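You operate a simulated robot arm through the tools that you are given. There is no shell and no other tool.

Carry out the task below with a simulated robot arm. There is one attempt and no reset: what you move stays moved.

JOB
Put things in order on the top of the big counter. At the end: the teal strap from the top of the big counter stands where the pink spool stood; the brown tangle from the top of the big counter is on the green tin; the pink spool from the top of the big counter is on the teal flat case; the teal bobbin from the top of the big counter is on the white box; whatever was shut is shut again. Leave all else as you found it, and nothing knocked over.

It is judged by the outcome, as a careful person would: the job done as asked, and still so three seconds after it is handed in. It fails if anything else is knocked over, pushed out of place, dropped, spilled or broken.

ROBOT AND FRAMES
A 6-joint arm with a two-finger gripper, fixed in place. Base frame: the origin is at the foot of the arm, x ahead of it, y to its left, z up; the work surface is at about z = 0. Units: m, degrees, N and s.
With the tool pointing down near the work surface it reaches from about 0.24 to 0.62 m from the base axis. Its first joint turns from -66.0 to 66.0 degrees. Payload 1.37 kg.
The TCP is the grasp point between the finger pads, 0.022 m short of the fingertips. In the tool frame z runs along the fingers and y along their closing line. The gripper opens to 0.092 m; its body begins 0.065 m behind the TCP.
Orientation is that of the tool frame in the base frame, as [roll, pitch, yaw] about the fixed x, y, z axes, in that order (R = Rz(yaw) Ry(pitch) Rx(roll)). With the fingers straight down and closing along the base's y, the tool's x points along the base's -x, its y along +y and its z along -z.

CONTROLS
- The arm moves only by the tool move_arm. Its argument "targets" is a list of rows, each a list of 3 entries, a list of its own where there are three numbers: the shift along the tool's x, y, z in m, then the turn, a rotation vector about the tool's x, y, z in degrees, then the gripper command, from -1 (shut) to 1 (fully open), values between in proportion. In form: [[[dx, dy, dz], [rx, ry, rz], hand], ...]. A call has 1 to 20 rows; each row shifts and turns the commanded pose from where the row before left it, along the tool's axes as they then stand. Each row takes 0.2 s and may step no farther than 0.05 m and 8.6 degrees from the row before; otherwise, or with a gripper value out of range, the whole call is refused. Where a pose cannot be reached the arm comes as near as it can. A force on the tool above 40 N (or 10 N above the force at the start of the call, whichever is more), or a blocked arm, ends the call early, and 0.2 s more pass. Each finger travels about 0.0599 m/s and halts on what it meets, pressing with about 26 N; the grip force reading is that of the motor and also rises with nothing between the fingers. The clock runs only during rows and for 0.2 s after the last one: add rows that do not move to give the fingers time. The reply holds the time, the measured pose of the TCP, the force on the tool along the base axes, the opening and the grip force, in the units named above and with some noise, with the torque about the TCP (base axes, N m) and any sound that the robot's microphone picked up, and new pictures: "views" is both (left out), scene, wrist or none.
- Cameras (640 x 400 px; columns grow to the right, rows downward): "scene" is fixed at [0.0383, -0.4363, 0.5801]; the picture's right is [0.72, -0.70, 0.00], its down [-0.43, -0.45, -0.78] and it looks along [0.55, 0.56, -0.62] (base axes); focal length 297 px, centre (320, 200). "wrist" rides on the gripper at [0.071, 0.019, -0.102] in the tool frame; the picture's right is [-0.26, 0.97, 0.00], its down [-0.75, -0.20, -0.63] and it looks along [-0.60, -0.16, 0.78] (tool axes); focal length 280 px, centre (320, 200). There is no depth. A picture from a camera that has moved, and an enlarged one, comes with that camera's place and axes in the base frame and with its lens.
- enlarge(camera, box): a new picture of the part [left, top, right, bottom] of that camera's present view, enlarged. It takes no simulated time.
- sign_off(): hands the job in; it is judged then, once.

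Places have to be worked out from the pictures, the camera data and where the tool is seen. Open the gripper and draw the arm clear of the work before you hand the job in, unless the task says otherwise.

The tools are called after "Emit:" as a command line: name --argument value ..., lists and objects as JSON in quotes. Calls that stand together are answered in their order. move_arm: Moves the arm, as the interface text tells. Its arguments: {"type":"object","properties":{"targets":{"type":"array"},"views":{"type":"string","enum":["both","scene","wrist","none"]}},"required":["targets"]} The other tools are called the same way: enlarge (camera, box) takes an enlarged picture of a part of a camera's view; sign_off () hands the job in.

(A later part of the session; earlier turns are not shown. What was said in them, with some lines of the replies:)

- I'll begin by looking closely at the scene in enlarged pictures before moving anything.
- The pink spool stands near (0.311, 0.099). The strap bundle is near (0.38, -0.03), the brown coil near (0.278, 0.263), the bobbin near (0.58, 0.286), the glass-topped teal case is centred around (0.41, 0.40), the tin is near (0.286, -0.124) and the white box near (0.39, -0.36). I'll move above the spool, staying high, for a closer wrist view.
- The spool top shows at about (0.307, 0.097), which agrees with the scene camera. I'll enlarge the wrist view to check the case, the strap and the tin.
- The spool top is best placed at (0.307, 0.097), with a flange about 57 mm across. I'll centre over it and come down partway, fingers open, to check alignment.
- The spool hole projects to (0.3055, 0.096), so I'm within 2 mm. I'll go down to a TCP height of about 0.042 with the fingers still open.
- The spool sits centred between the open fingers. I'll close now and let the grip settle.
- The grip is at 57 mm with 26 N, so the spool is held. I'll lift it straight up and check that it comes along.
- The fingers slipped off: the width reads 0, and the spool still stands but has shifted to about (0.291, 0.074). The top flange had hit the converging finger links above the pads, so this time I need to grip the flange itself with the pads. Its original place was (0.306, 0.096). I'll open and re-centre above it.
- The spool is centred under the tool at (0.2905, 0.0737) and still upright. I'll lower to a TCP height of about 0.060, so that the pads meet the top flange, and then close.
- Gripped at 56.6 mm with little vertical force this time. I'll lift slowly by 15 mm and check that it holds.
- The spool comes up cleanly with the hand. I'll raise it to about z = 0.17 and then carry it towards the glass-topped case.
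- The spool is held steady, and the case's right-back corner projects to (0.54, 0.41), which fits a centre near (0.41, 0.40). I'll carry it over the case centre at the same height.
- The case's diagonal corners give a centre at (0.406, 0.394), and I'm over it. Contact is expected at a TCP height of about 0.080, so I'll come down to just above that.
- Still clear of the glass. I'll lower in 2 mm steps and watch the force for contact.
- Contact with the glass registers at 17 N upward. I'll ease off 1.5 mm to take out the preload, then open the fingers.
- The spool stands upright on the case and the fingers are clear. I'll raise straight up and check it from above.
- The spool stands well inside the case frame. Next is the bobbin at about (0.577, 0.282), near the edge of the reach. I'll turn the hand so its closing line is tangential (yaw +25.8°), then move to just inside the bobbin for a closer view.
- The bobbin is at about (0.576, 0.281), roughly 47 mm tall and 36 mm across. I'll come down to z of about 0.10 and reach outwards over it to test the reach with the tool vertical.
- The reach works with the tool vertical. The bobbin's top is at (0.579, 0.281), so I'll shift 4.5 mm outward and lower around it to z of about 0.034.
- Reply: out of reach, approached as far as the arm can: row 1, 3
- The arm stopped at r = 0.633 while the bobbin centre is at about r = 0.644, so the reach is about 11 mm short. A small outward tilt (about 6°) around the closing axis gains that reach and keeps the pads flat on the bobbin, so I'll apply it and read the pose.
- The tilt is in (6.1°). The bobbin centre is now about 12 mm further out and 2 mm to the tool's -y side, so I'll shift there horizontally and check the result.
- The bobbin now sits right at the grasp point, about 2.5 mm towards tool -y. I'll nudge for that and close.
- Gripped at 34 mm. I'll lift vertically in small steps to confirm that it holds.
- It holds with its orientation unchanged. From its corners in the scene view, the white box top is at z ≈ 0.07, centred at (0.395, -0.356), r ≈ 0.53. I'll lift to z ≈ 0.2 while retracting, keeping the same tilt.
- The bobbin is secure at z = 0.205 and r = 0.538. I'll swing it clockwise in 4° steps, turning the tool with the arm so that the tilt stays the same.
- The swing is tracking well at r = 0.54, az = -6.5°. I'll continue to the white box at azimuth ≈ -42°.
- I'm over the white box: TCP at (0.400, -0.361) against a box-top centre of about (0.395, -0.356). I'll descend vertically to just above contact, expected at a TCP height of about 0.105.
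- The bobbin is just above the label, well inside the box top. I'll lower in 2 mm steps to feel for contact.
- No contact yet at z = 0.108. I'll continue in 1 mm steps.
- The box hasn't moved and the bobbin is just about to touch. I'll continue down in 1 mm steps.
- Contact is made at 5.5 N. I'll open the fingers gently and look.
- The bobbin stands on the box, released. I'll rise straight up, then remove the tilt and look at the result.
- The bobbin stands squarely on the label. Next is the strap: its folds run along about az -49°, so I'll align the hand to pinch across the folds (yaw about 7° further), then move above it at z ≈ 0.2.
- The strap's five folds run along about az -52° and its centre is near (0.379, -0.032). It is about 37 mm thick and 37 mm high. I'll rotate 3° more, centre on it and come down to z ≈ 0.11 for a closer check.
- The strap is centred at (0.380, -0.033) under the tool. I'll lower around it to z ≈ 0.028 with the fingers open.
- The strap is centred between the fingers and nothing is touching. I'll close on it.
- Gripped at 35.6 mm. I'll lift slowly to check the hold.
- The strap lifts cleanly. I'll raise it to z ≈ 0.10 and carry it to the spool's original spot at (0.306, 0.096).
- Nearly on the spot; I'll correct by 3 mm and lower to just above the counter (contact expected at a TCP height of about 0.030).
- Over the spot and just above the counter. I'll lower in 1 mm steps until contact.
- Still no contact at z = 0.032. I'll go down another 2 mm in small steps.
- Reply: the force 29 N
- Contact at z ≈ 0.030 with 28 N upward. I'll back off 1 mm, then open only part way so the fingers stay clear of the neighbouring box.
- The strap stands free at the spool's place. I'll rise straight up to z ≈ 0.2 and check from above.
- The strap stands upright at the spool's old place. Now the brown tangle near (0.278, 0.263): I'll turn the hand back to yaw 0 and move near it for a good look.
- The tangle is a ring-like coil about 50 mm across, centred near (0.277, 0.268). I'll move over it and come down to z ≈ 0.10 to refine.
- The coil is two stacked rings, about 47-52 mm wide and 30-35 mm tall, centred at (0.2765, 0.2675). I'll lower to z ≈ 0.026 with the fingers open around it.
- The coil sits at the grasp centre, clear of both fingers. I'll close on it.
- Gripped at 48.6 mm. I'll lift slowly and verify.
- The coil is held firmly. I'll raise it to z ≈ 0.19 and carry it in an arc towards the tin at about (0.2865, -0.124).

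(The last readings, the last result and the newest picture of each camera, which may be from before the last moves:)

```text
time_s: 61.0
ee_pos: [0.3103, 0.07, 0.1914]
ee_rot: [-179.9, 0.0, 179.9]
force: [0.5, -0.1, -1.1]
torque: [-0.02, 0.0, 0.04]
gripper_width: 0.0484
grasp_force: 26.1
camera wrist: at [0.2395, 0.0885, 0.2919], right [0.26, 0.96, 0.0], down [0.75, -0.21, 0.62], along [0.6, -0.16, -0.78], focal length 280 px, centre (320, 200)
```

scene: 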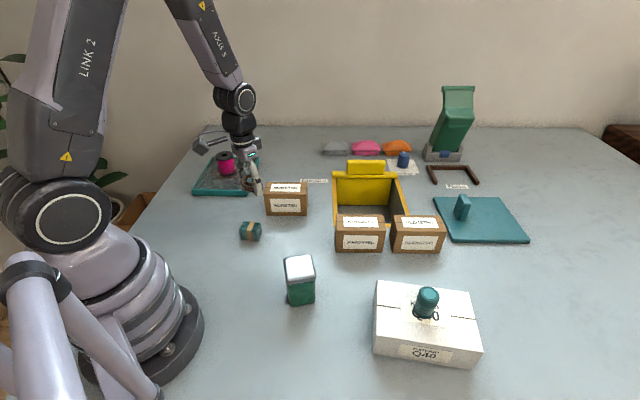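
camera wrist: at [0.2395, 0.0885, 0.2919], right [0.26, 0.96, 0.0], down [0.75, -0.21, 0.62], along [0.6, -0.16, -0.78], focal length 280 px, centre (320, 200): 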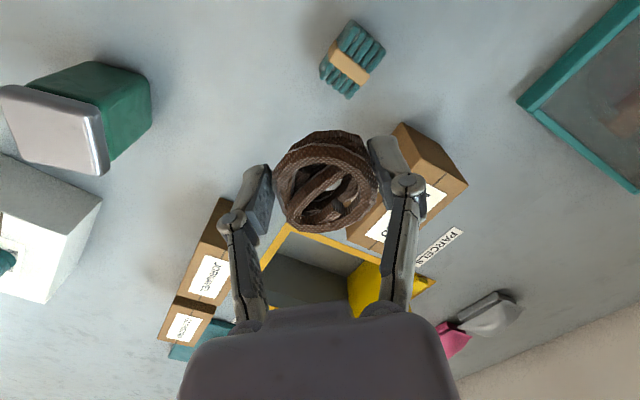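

The coil is steady. I'll continue toward the tin and stop just above it to refine its position.

Emit:
move_arm --targets '[[[0.0039, -0.0323, 0], [0, 0, 0], -1], [[0.0039, -0.0323, 0], [0, 0, 0], -1], [[0.0039, -0.0323, 0], [0, 0, 0], -1], [[0.0039, -0.0323, 0], [0, 0, 0], -1], [[0.0039, -0.0323, 0], [0, 0, 0], -1], [[0.0039, -0.0323, 0], [0, 0, 0], -1], [[0, 0, 0], [0, 0, 0], -1]]' --views "both"

Emit:
enlarge --camera "scene" --box '[250, 180, 370, 310]'

```text
time_s: 62.6
ee_pos: [0.2859, -0.1233, 0.1932]
ee_rot: [179.9, 0.0, 179.9]
force: [-0.5, 0.5, 0.7]
torque: [-0.01, 0.01, 0.02]
gripper_width: 0.0487
grasp_force: 26.2
camera wrist: at [0.2142, -0.1035, 0.2939], right [0.26, 0.96, 0.0], down [0.75, -0.21, 0.62], along [0.6, -0.16, -0.78], focal length 280 px, centre (320, 200)
```

scene: 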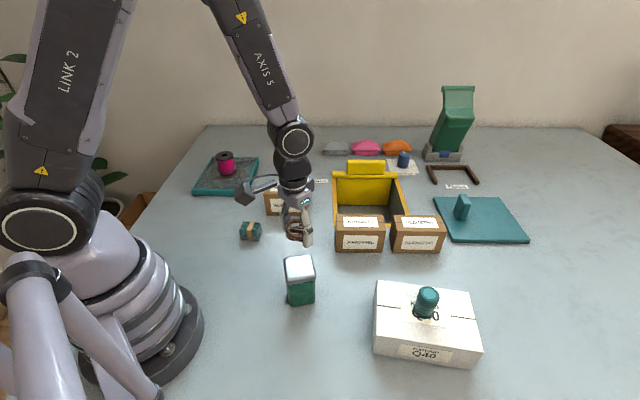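
wrist: 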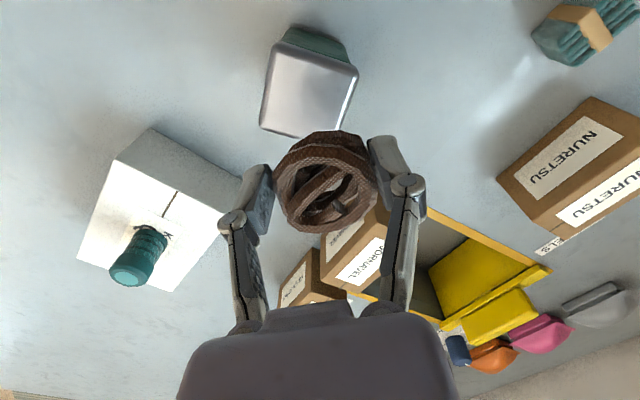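

```text
3.08 times, centred on (310, 245) of scene
camera zoom: at [0.0383, -0.4363, 0.5801], right [0.72, -0.7, 0.0], down [-0.43, -0.45, -0.78], along [0.55, 0.56, -0.62], focal length 914 px, centre (351, 62)
```

zoom: 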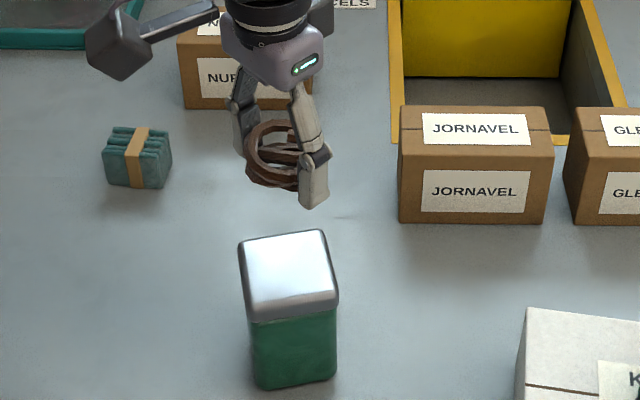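

Let me zoom into the wrist view to pin down the tin lid's centre before lowering.

Emit:
enlarge --camera "wrist" --box '[230, 10, 390, 150]'

```text
2.86 times, centred on (310, 80) of wrist
camera zoom: at [0.2142, -0.1035, 0.2939], right [0.26, 0.96, 0.0], down [0.75, -0.21, 0.62], along [0.6, -0.16, -0.78], focal length 801 px, centre (349, 543)
```

zoom: 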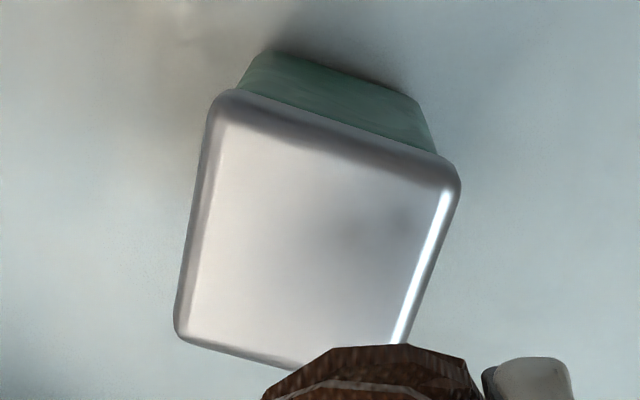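

The lid's corners from the wrist view give its centre at (0.281, -0.130), about 60 mm square. I'll shift there and descend to just above it (contact expected at a TCP height of about 0.113).

Emit:
move_arm --targets '[[[0.005, -0.0065, 0.01], [0, 0, 0], -1], [[0, 0, 0.025], [0, 0, 0], -1], [[0, 0, 0.02], [0, 0, 0], -1], [[0, 0, 0.013], [0, 0, 0], -1], [[0, 0, 0], [0, 0, 0], -1]]' --views "both"

Emit:
enlarge --camera "scene" --box '[250, 200, 370, 310]'

```text
time_s: 63.8
ee_pos: [0.28, -0.1293, 0.1242]
ee_rot: [-179.9, 0.1, 179.9]
force: [-2.8, 2.6, 25.6]
torque: [0.05, 0.05, -0.01]
gripper_width: 0.0483
grasp_force: 26.2
camera wrist: at [0.2088, -0.1096, 0.2247], right [0.26, 0.96, 0.0], down [0.75, -0.21, 0.63], along [0.6, -0.17, -0.78], focal length 280 px, centre (320, 200)
```

scene: 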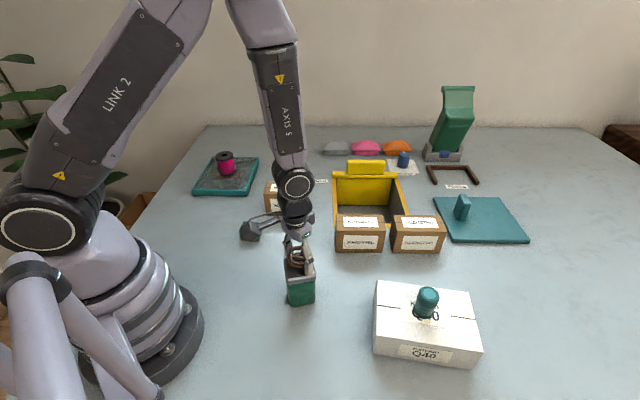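
wrist: 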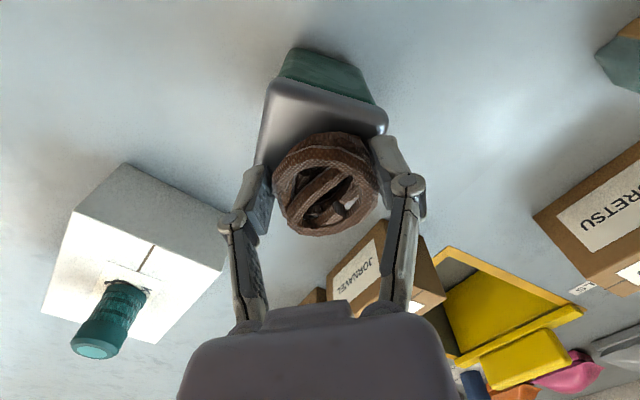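

```text
3.64 times, centred on (310, 255) of scene
camera zoom: at [0.0382, -0.4362, 0.5802], right [0.72, -0.7, 0.0], down [-0.43, -0.45, -0.78], along [0.55, 0.56, -0.62], focal length 1080 px, centre (356, 0)
```

zoom: 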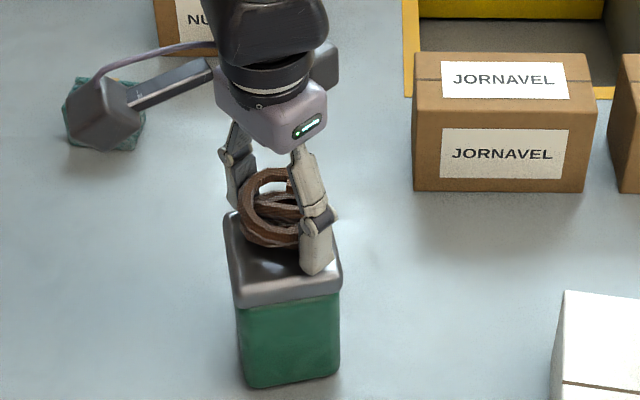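

Contact came at z = 0.124 with 25 N, so the lid top is nearer 0.098; the tin hasn't shifted. I'll ease up slightly to unload and see the residual force.

Emit:
move_arm --targets '[[[0, 0, -0.001], [0, 0, 0], -1], [[0, 0, -0.001], [0, 0, 0], -1], [[0, 0, 0], [0, 0, 0], -1]]' --views "wrist"

Emit:
enlarge --camera "scene" --box '[270, 230, 330, 310]'

```text
time_s: 64.6
ee_pos: [0.2806, -0.1279, 0.1254]
ee_rot: [180.0, -0.1, 179.8]
force: [-0.3, -0.3, -0.5]
torque: [0.02, 0.0, 0.02]
gripper_width: 0.0482
grasp_force: 26.0
camera wrist: at [0.2091, -0.11, 0.2265], right [0.26, 0.96, 0.0], down [0.75, -0.21, 0.62], along [0.6, -0.16, -0.78], focal length 280 px, centre (320, 200)
```

wrist: 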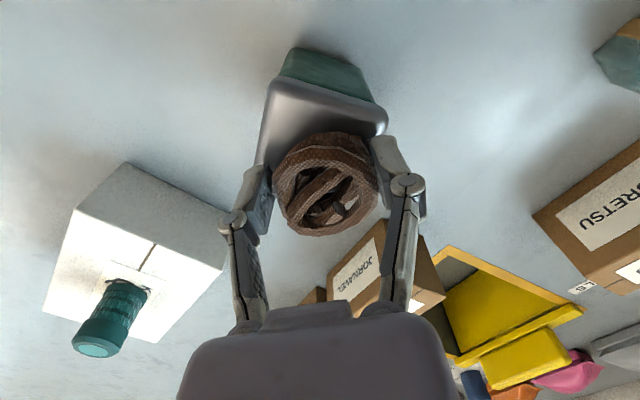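

```text
5.00 times, centred on (300, 270) of scene
camera zoom: at [0.0383, -0.4363, 0.5801], right [0.72, -0.7, 0.0], down [-0.43, -0.45, -0.78], along [0.55, 0.56, -0.62], focal length 1485 px, centre (420, -150)
```

zoom: 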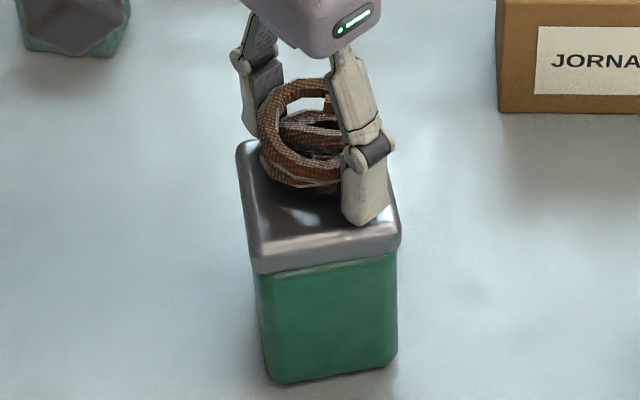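

Unloaded: the coil hovers just above the lid. The lid centre works out to about (0.278, -0.131) at this height, so I'll rise 4 mm, shift about 5 mm to centre it better, and lower again softly.

Emit:
move_arm --targets '[[[0, 0, -0.004], [0, 0, 0], -1], [[0.0036, -0.004, 0], [0, 0, 0], -1], [[0, 0, 0.003], [0, 0, 0], -1], [[0, 0, 0.001], [0, 0, 0], -1], [[0, 0, 0.001], [0, 0, 0], -1], [[0, 0, 0], [0, 0, 0], -1]]' --views "wrist"

```text
time_s: 66.0
ee_pos: [0.2774, -0.1342, 0.1244]
ee_rot: [-179.9, -0.1, 180.0]
force: [-0.3, 0.3, -0.7]
torque: [-0.01, 0.0, -0.02]
gripper_width: 0.0485
grasp_force: 25.6
camera wrist: at [0.206, -0.1148, 0.2255], right [0.26, 0.96, 0.0], down [0.75, -0.21, 0.62], along [0.6, -0.16, -0.78], focal length 280 px, centre (320, 200)
```

wrist: 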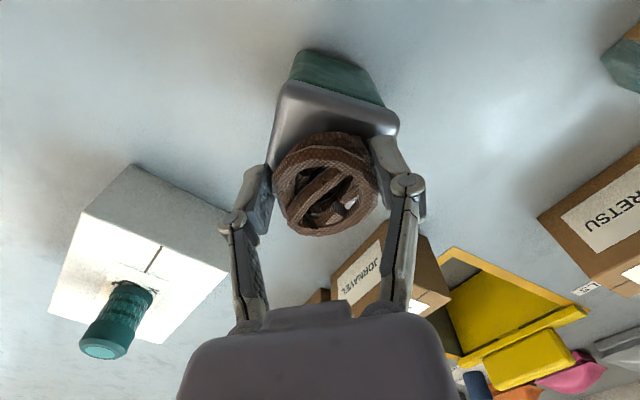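

Better centred, with no contact yet at z = 0.1244. I'll lower in 0.5-1 mm steps.

Emit:
move_arm --targets '[[[0, 0, 0.0008], [0, 0, 0], -1], [[0, 0, 0.0007], [0, 0, 0], -1], [[0, 0, 0], [0, 0, 0], -1]]' --views "none"

```text
time_s: 66.8
ee_pos: [0.2779, -0.1346, 0.1239]
ee_rot: [180.0, 0.1, 180.0]
force: [-3.0, -3.1, 20.6]
torque: [-0.04, 0.09, -0.01]
gripper_width: 0.0483
grasp_force: 26.0
```

Contact at z ≈ 0.124. I'll back off 0.7 mm and open the fingers part way to release.

Emit:
move_arm --targets '[[[0, 0, -0.0007], [0, 0, 0], -1], [[0, 0, 0], [0, 0, 0], 0.15], [[0, 0, 0], [0, 0, 0], 0.4], [[0, 0, 0], [0, 0, 0], 0.7], [[0, 0, 0], [0, 0, 0], 0.7]]' --views "both"

Emit:
enlarge --camera "scene" --box '[270, 230, 330, 310]'

```text
time_s: 68.0
ee_pos: [0.2785, -0.1324, 0.1236]
ee_rot: [-180.0, -0.1, 179.9]
force: [0.5, 0.5, 0.2]
torque: [0.01, 0.04, -0.01]
gripper_width: 0.0782
grasp_force: 0.1
camera wrist: at [0.2063, -0.1142, 0.2249], right [0.26, 0.96, 0.0], down [0.75, -0.21, 0.62], along [0.6, -0.16, -0.78], focal length 280 px, centre (320, 200)
```

scene: 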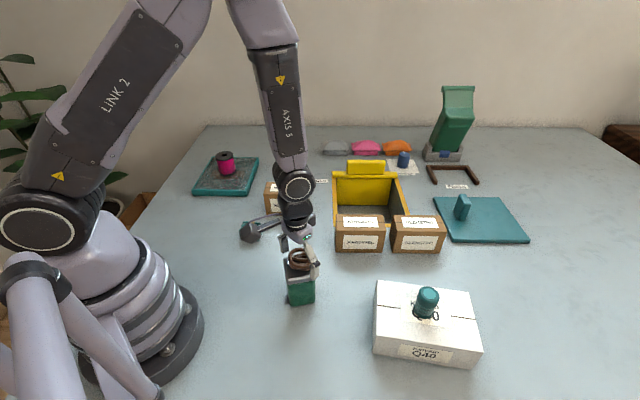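
wrist: 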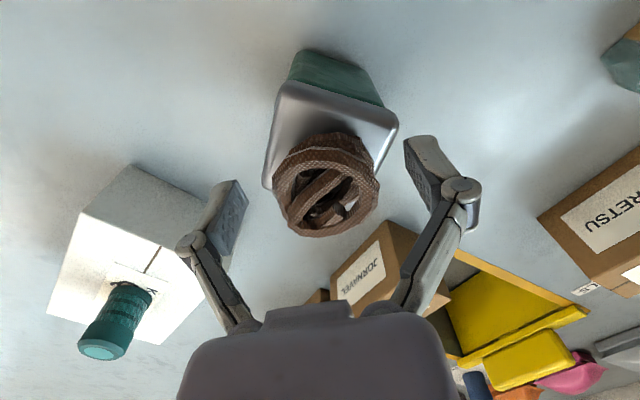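

```text
5.00 times, centred on (300, 270) of scene
camera zoom: at [0.0383, -0.4363, 0.5801], right [0.72, -0.7, 0.0], down [-0.43, -0.45, -0.78], along [0.55, 0.56, -0.62], focal length 1485 px, centre (420, -150)
```

zoom: 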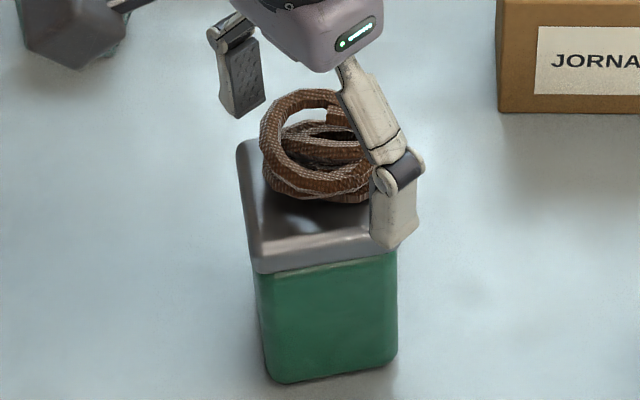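

Released; the coil rests on the lid. I'll rise straight up and inspect how well it sits on the lid.

Emit:
move_arm --targets '[[[0, 0, -0.01], [0, 0, 0], 0.7], [[0, 0, -0.02], [0, 0, 0], 0.7], [[0, 0, -0.03], [0, 0, 0], 0.7], [[0, 0, -0.03], [0, 0, 0], 1], [[0.02, 0, -0.03], [0, 0, 0], 1], [[0, 0, 0], [0, 0, 0], 1]]' --views "both"

Emit:
enlarge --camera "scene" --box '[270, 230, 330, 310]'

Emit:
enlarge --camera "wrist" --box '[230, 10, 390, 150]'

```text
time_s: 69.4
ee_pos: [0.2566, -0.1351, 0.2434]
ee_rot: [-179.9, 0.0, 180.0]
force: [-0.3, 0.2, 0.6]
torque: [0.03, 0.0, -0.01]
gripper_width: 0.092
grasp_force: 0.0
camera wrist: at [0.1849, -0.1162, 0.3446], right [0.26, 0.96, 0.0], down [0.75, -0.21, 0.62], along [0.6, -0.16, -0.78], focal length 280 px, centre (320, 200)
```

scene: 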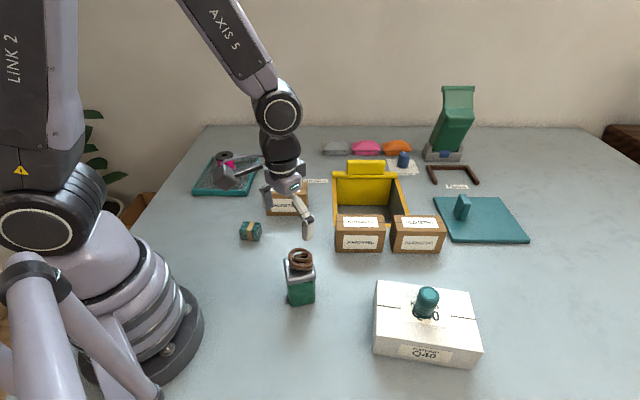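
wrist: 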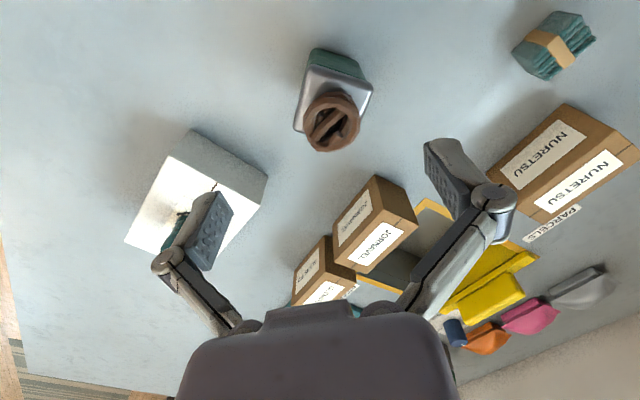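

```text
5.00 times, centred on (300, 270) of scene
camera zoom: at [0.0383, -0.4362, 0.5801], right [0.72, -0.7, 0.0], down [-0.43, -0.45, -0.78], along [0.55, 0.56, -0.62], focal length 1485 px, centre (420, -150)
```

zoom: 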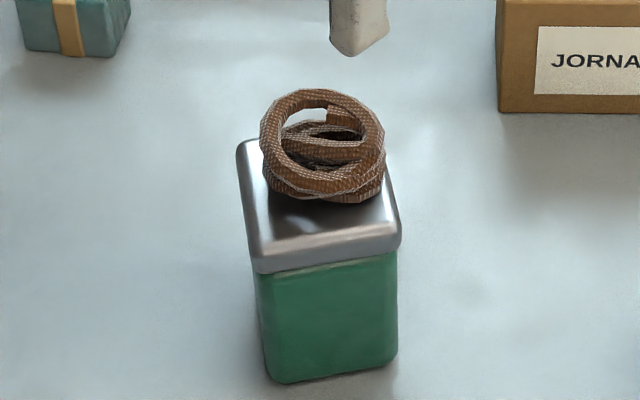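

```text
2.86 times, centred on (310, 80) of wrist
camera zoom: at [0.1849, -0.1162, 0.3446], right [0.26, 0.96, 0.0], down [0.75, -0.21, 0.62], along [0.6, -0.16, -0.78], focal length 801 px, centre (349, 543)
```

zoom: 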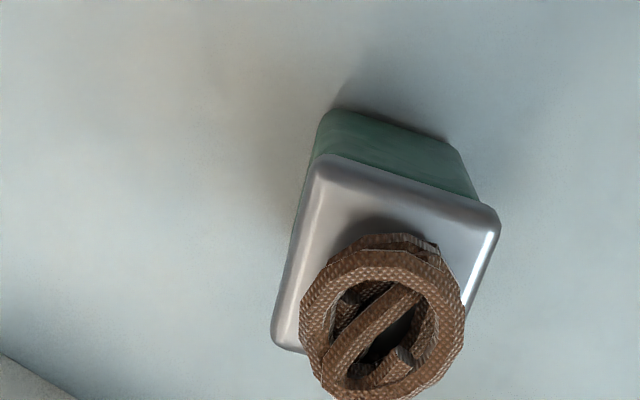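

From the lid corners the coil sits within the lid, its upper ring about 3 mm off centre. I'll move aside and turn the hand to view it from the left side and verify that nothing overhangs.

Emit:
move_arm --targets '[[[-0.0108, 0.0338, 0], [0, 0, 0], 1], [[-0.0108, 0.0338, 0], [0, 0, 0], 1], [[-0.0108, 0.0338, 0], [0, 0, 0], 1], [[-0.0108, 0.0338, 0], [0, 0, 0], 1], [[0, 0, 0], [0, 0, 8.6], 1], [[0, 0, 0], [0, 0, 8.6], 1], [[0, 0, 0], [0, 0, 8.6], 1], [[0, 0, 0], [0, 0, 8.6], 1], [[0, 0, 0], [0, 0, 8.6], 1], [[0, 0, 0], [0, 0, 8.6], 1], [[0, 0, 0], [0, 0, 8.6], 1]]' --views "both"

```text
time_s: 71.8
ee_pos: [0.3004, 0.0012, 0.2432]
ee_rot: [-179.9, -0.1, 119.4]
force: [0.2, 0.2, -0.7]
torque: [0.0, 0.01, 0.0]
gripper_width: 0.092
grasp_force: 0.0
camera wrist: at [0.2819, 0.0729, 0.3454], right [0.97, 0.25, 0.0], down [0.19, -0.76, 0.62], along [0.15, -0.61, -0.78], focal length 280 px, centre (320, 200)
```

scene: 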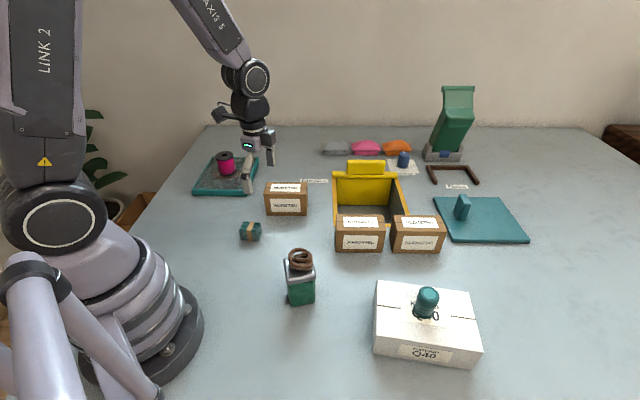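
wrist: 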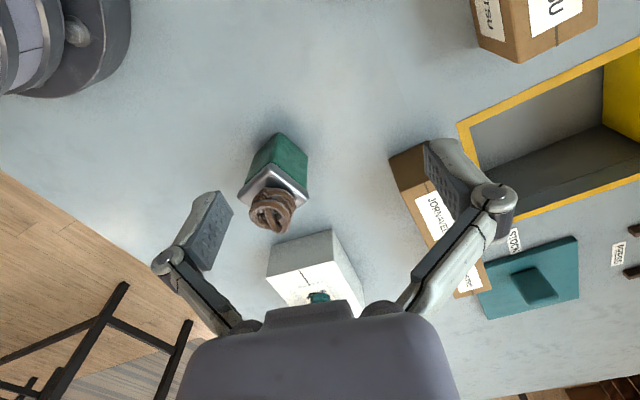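

Emit:
enlarge --camera "wrist" --box '[220, 120, 330, 240]'

Emit:
enlarge --camera "scene" --box '[180, 130, 340, 260]'

Emit:
enlarge --camera "scene" --box '[260, 230, 490, 370]'

```text
3.33 times, centred on (275, 180) of wrist
camera zoom: at [0.2819, 0.0729, 0.3454], right [0.97, 0.25, 0.0], down [0.19, -0.76, 0.62], along [0.15, -0.61, -0.78], focal length 935 px, centre (470, 267)
```

zoom: 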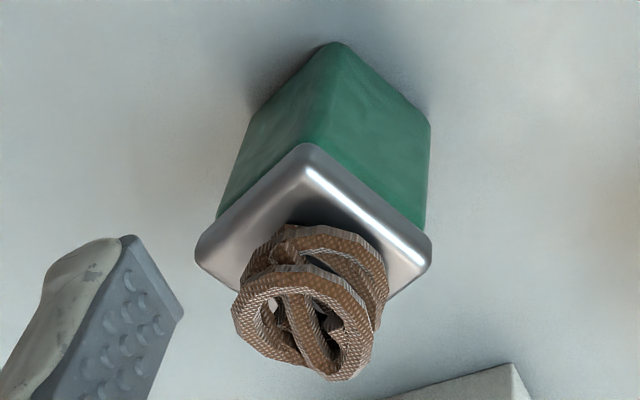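

```text
3.08 times, centred on (260, 195) of scene
camera zoom: at [0.0383, -0.4363, 0.5801], right [0.72, -0.7, 0.0], down [-0.43, -0.45, -0.78], along [0.55, 0.56, -0.62], focal length 914 px, centre (505, 215)
```

zoom: 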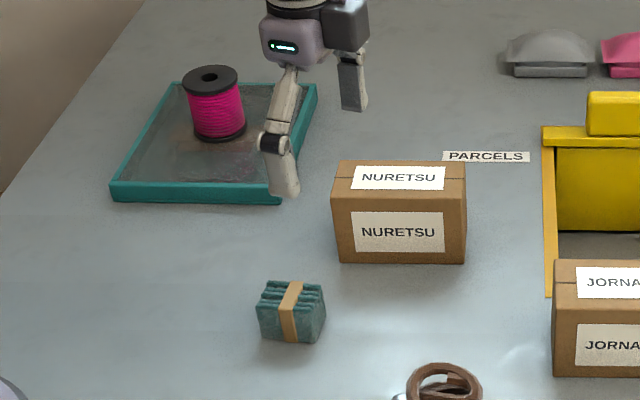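

```text
2.78 times, centred on (375, 300) of scene
camera zoom: at [0.0383, -0.4363, 0.5801], right [0.72, -0.7, 0.0], down [-0.43, -0.45, -0.78], along [0.55, 0.56, -0.62], focal length 826 px, centre (167, -78)
```

zoom: 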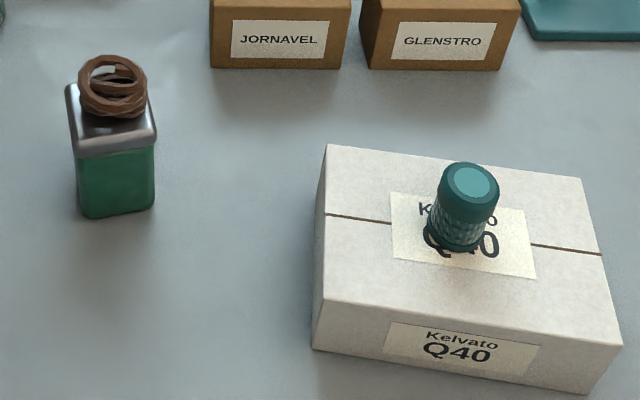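

All four items look right: the spool is upright on the glass case, the strap is standing at the spool's old place, the coil rests inside the tin lid's edges, and the bobbin is on the white box. I'll raise the arm clear with the gripper open and take a last look.

Emit:
move_arm --targets '[[[0, 0, -0.03], [0, 0, 0], 1], [[0, 0, -0.03], [0, 0, 0], 1], [[0, 0, 0], [0, 0, 0], 1], [[0, 0, 0], [0, 0, 0], 1], [[0, 0, 0], [0, 0, 0], 1]]' --views "both"

```text
time_s: 73.0
ee_pos: [0.2995, 0.002, 0.3023]
ee_rot: [180.0, -0.1, 119.7]
force: [1.0, 0.6, -0.3]
torque: [-0.01, 0.01, 0.0]
gripper_width: 0.0919
grasp_force: 0.1
camera wrist: at [0.2815, 0.0728, 0.4044], right [0.97, 0.25, 0.0], down [0.2, -0.76, 0.62], along [0.16, -0.6, -0.78], focal length 280 px, centre (320, 200)
```

scene: 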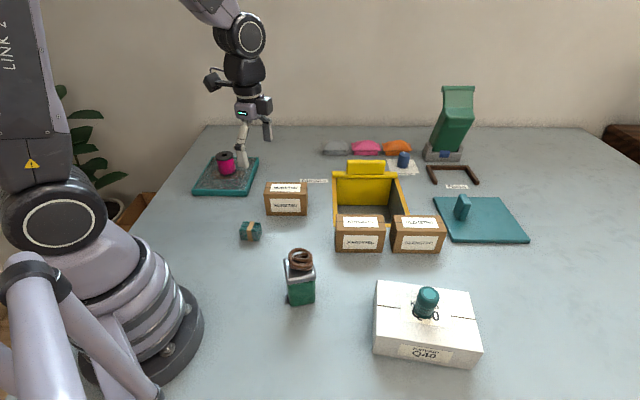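
wrist: 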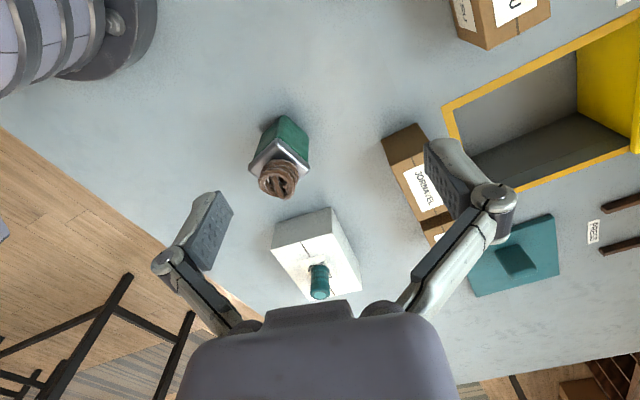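

Everything is stable, nothing else has moved, and the gripper is open with the arm clear, so I'm handing the job in.

Emit:
sign_off

```text
The job is handed in.
```

I handed the job in with all four items in place and nothing else on the counter disturbed. The last pictures before hand-in showed everything standing still.

- **Pink spool:** it stands upright near the middle of the glass-topped teal case on the left. My first grip slipped and slid it about 25 mm along the counter, but it stayed upright and the second grip held.
- **Teal strap:** it stands where the spool first stood, within about 5 mm by my measurements.
- **Teal bobbin:** it stands on the label of the white box.
- **Brown tangle:** it rests on the green tin's lid. Its lower ring sits a little off centre, but the whole coil is inside the lid's edges.

I took "teal flat case" to mean the glass-topped one on the left. The flat teal slab on the right looked like a board and was out of the arm's reach.

I opened nothing, so there was nothing to shut again. The arm finished clear of the work with the gripper open.
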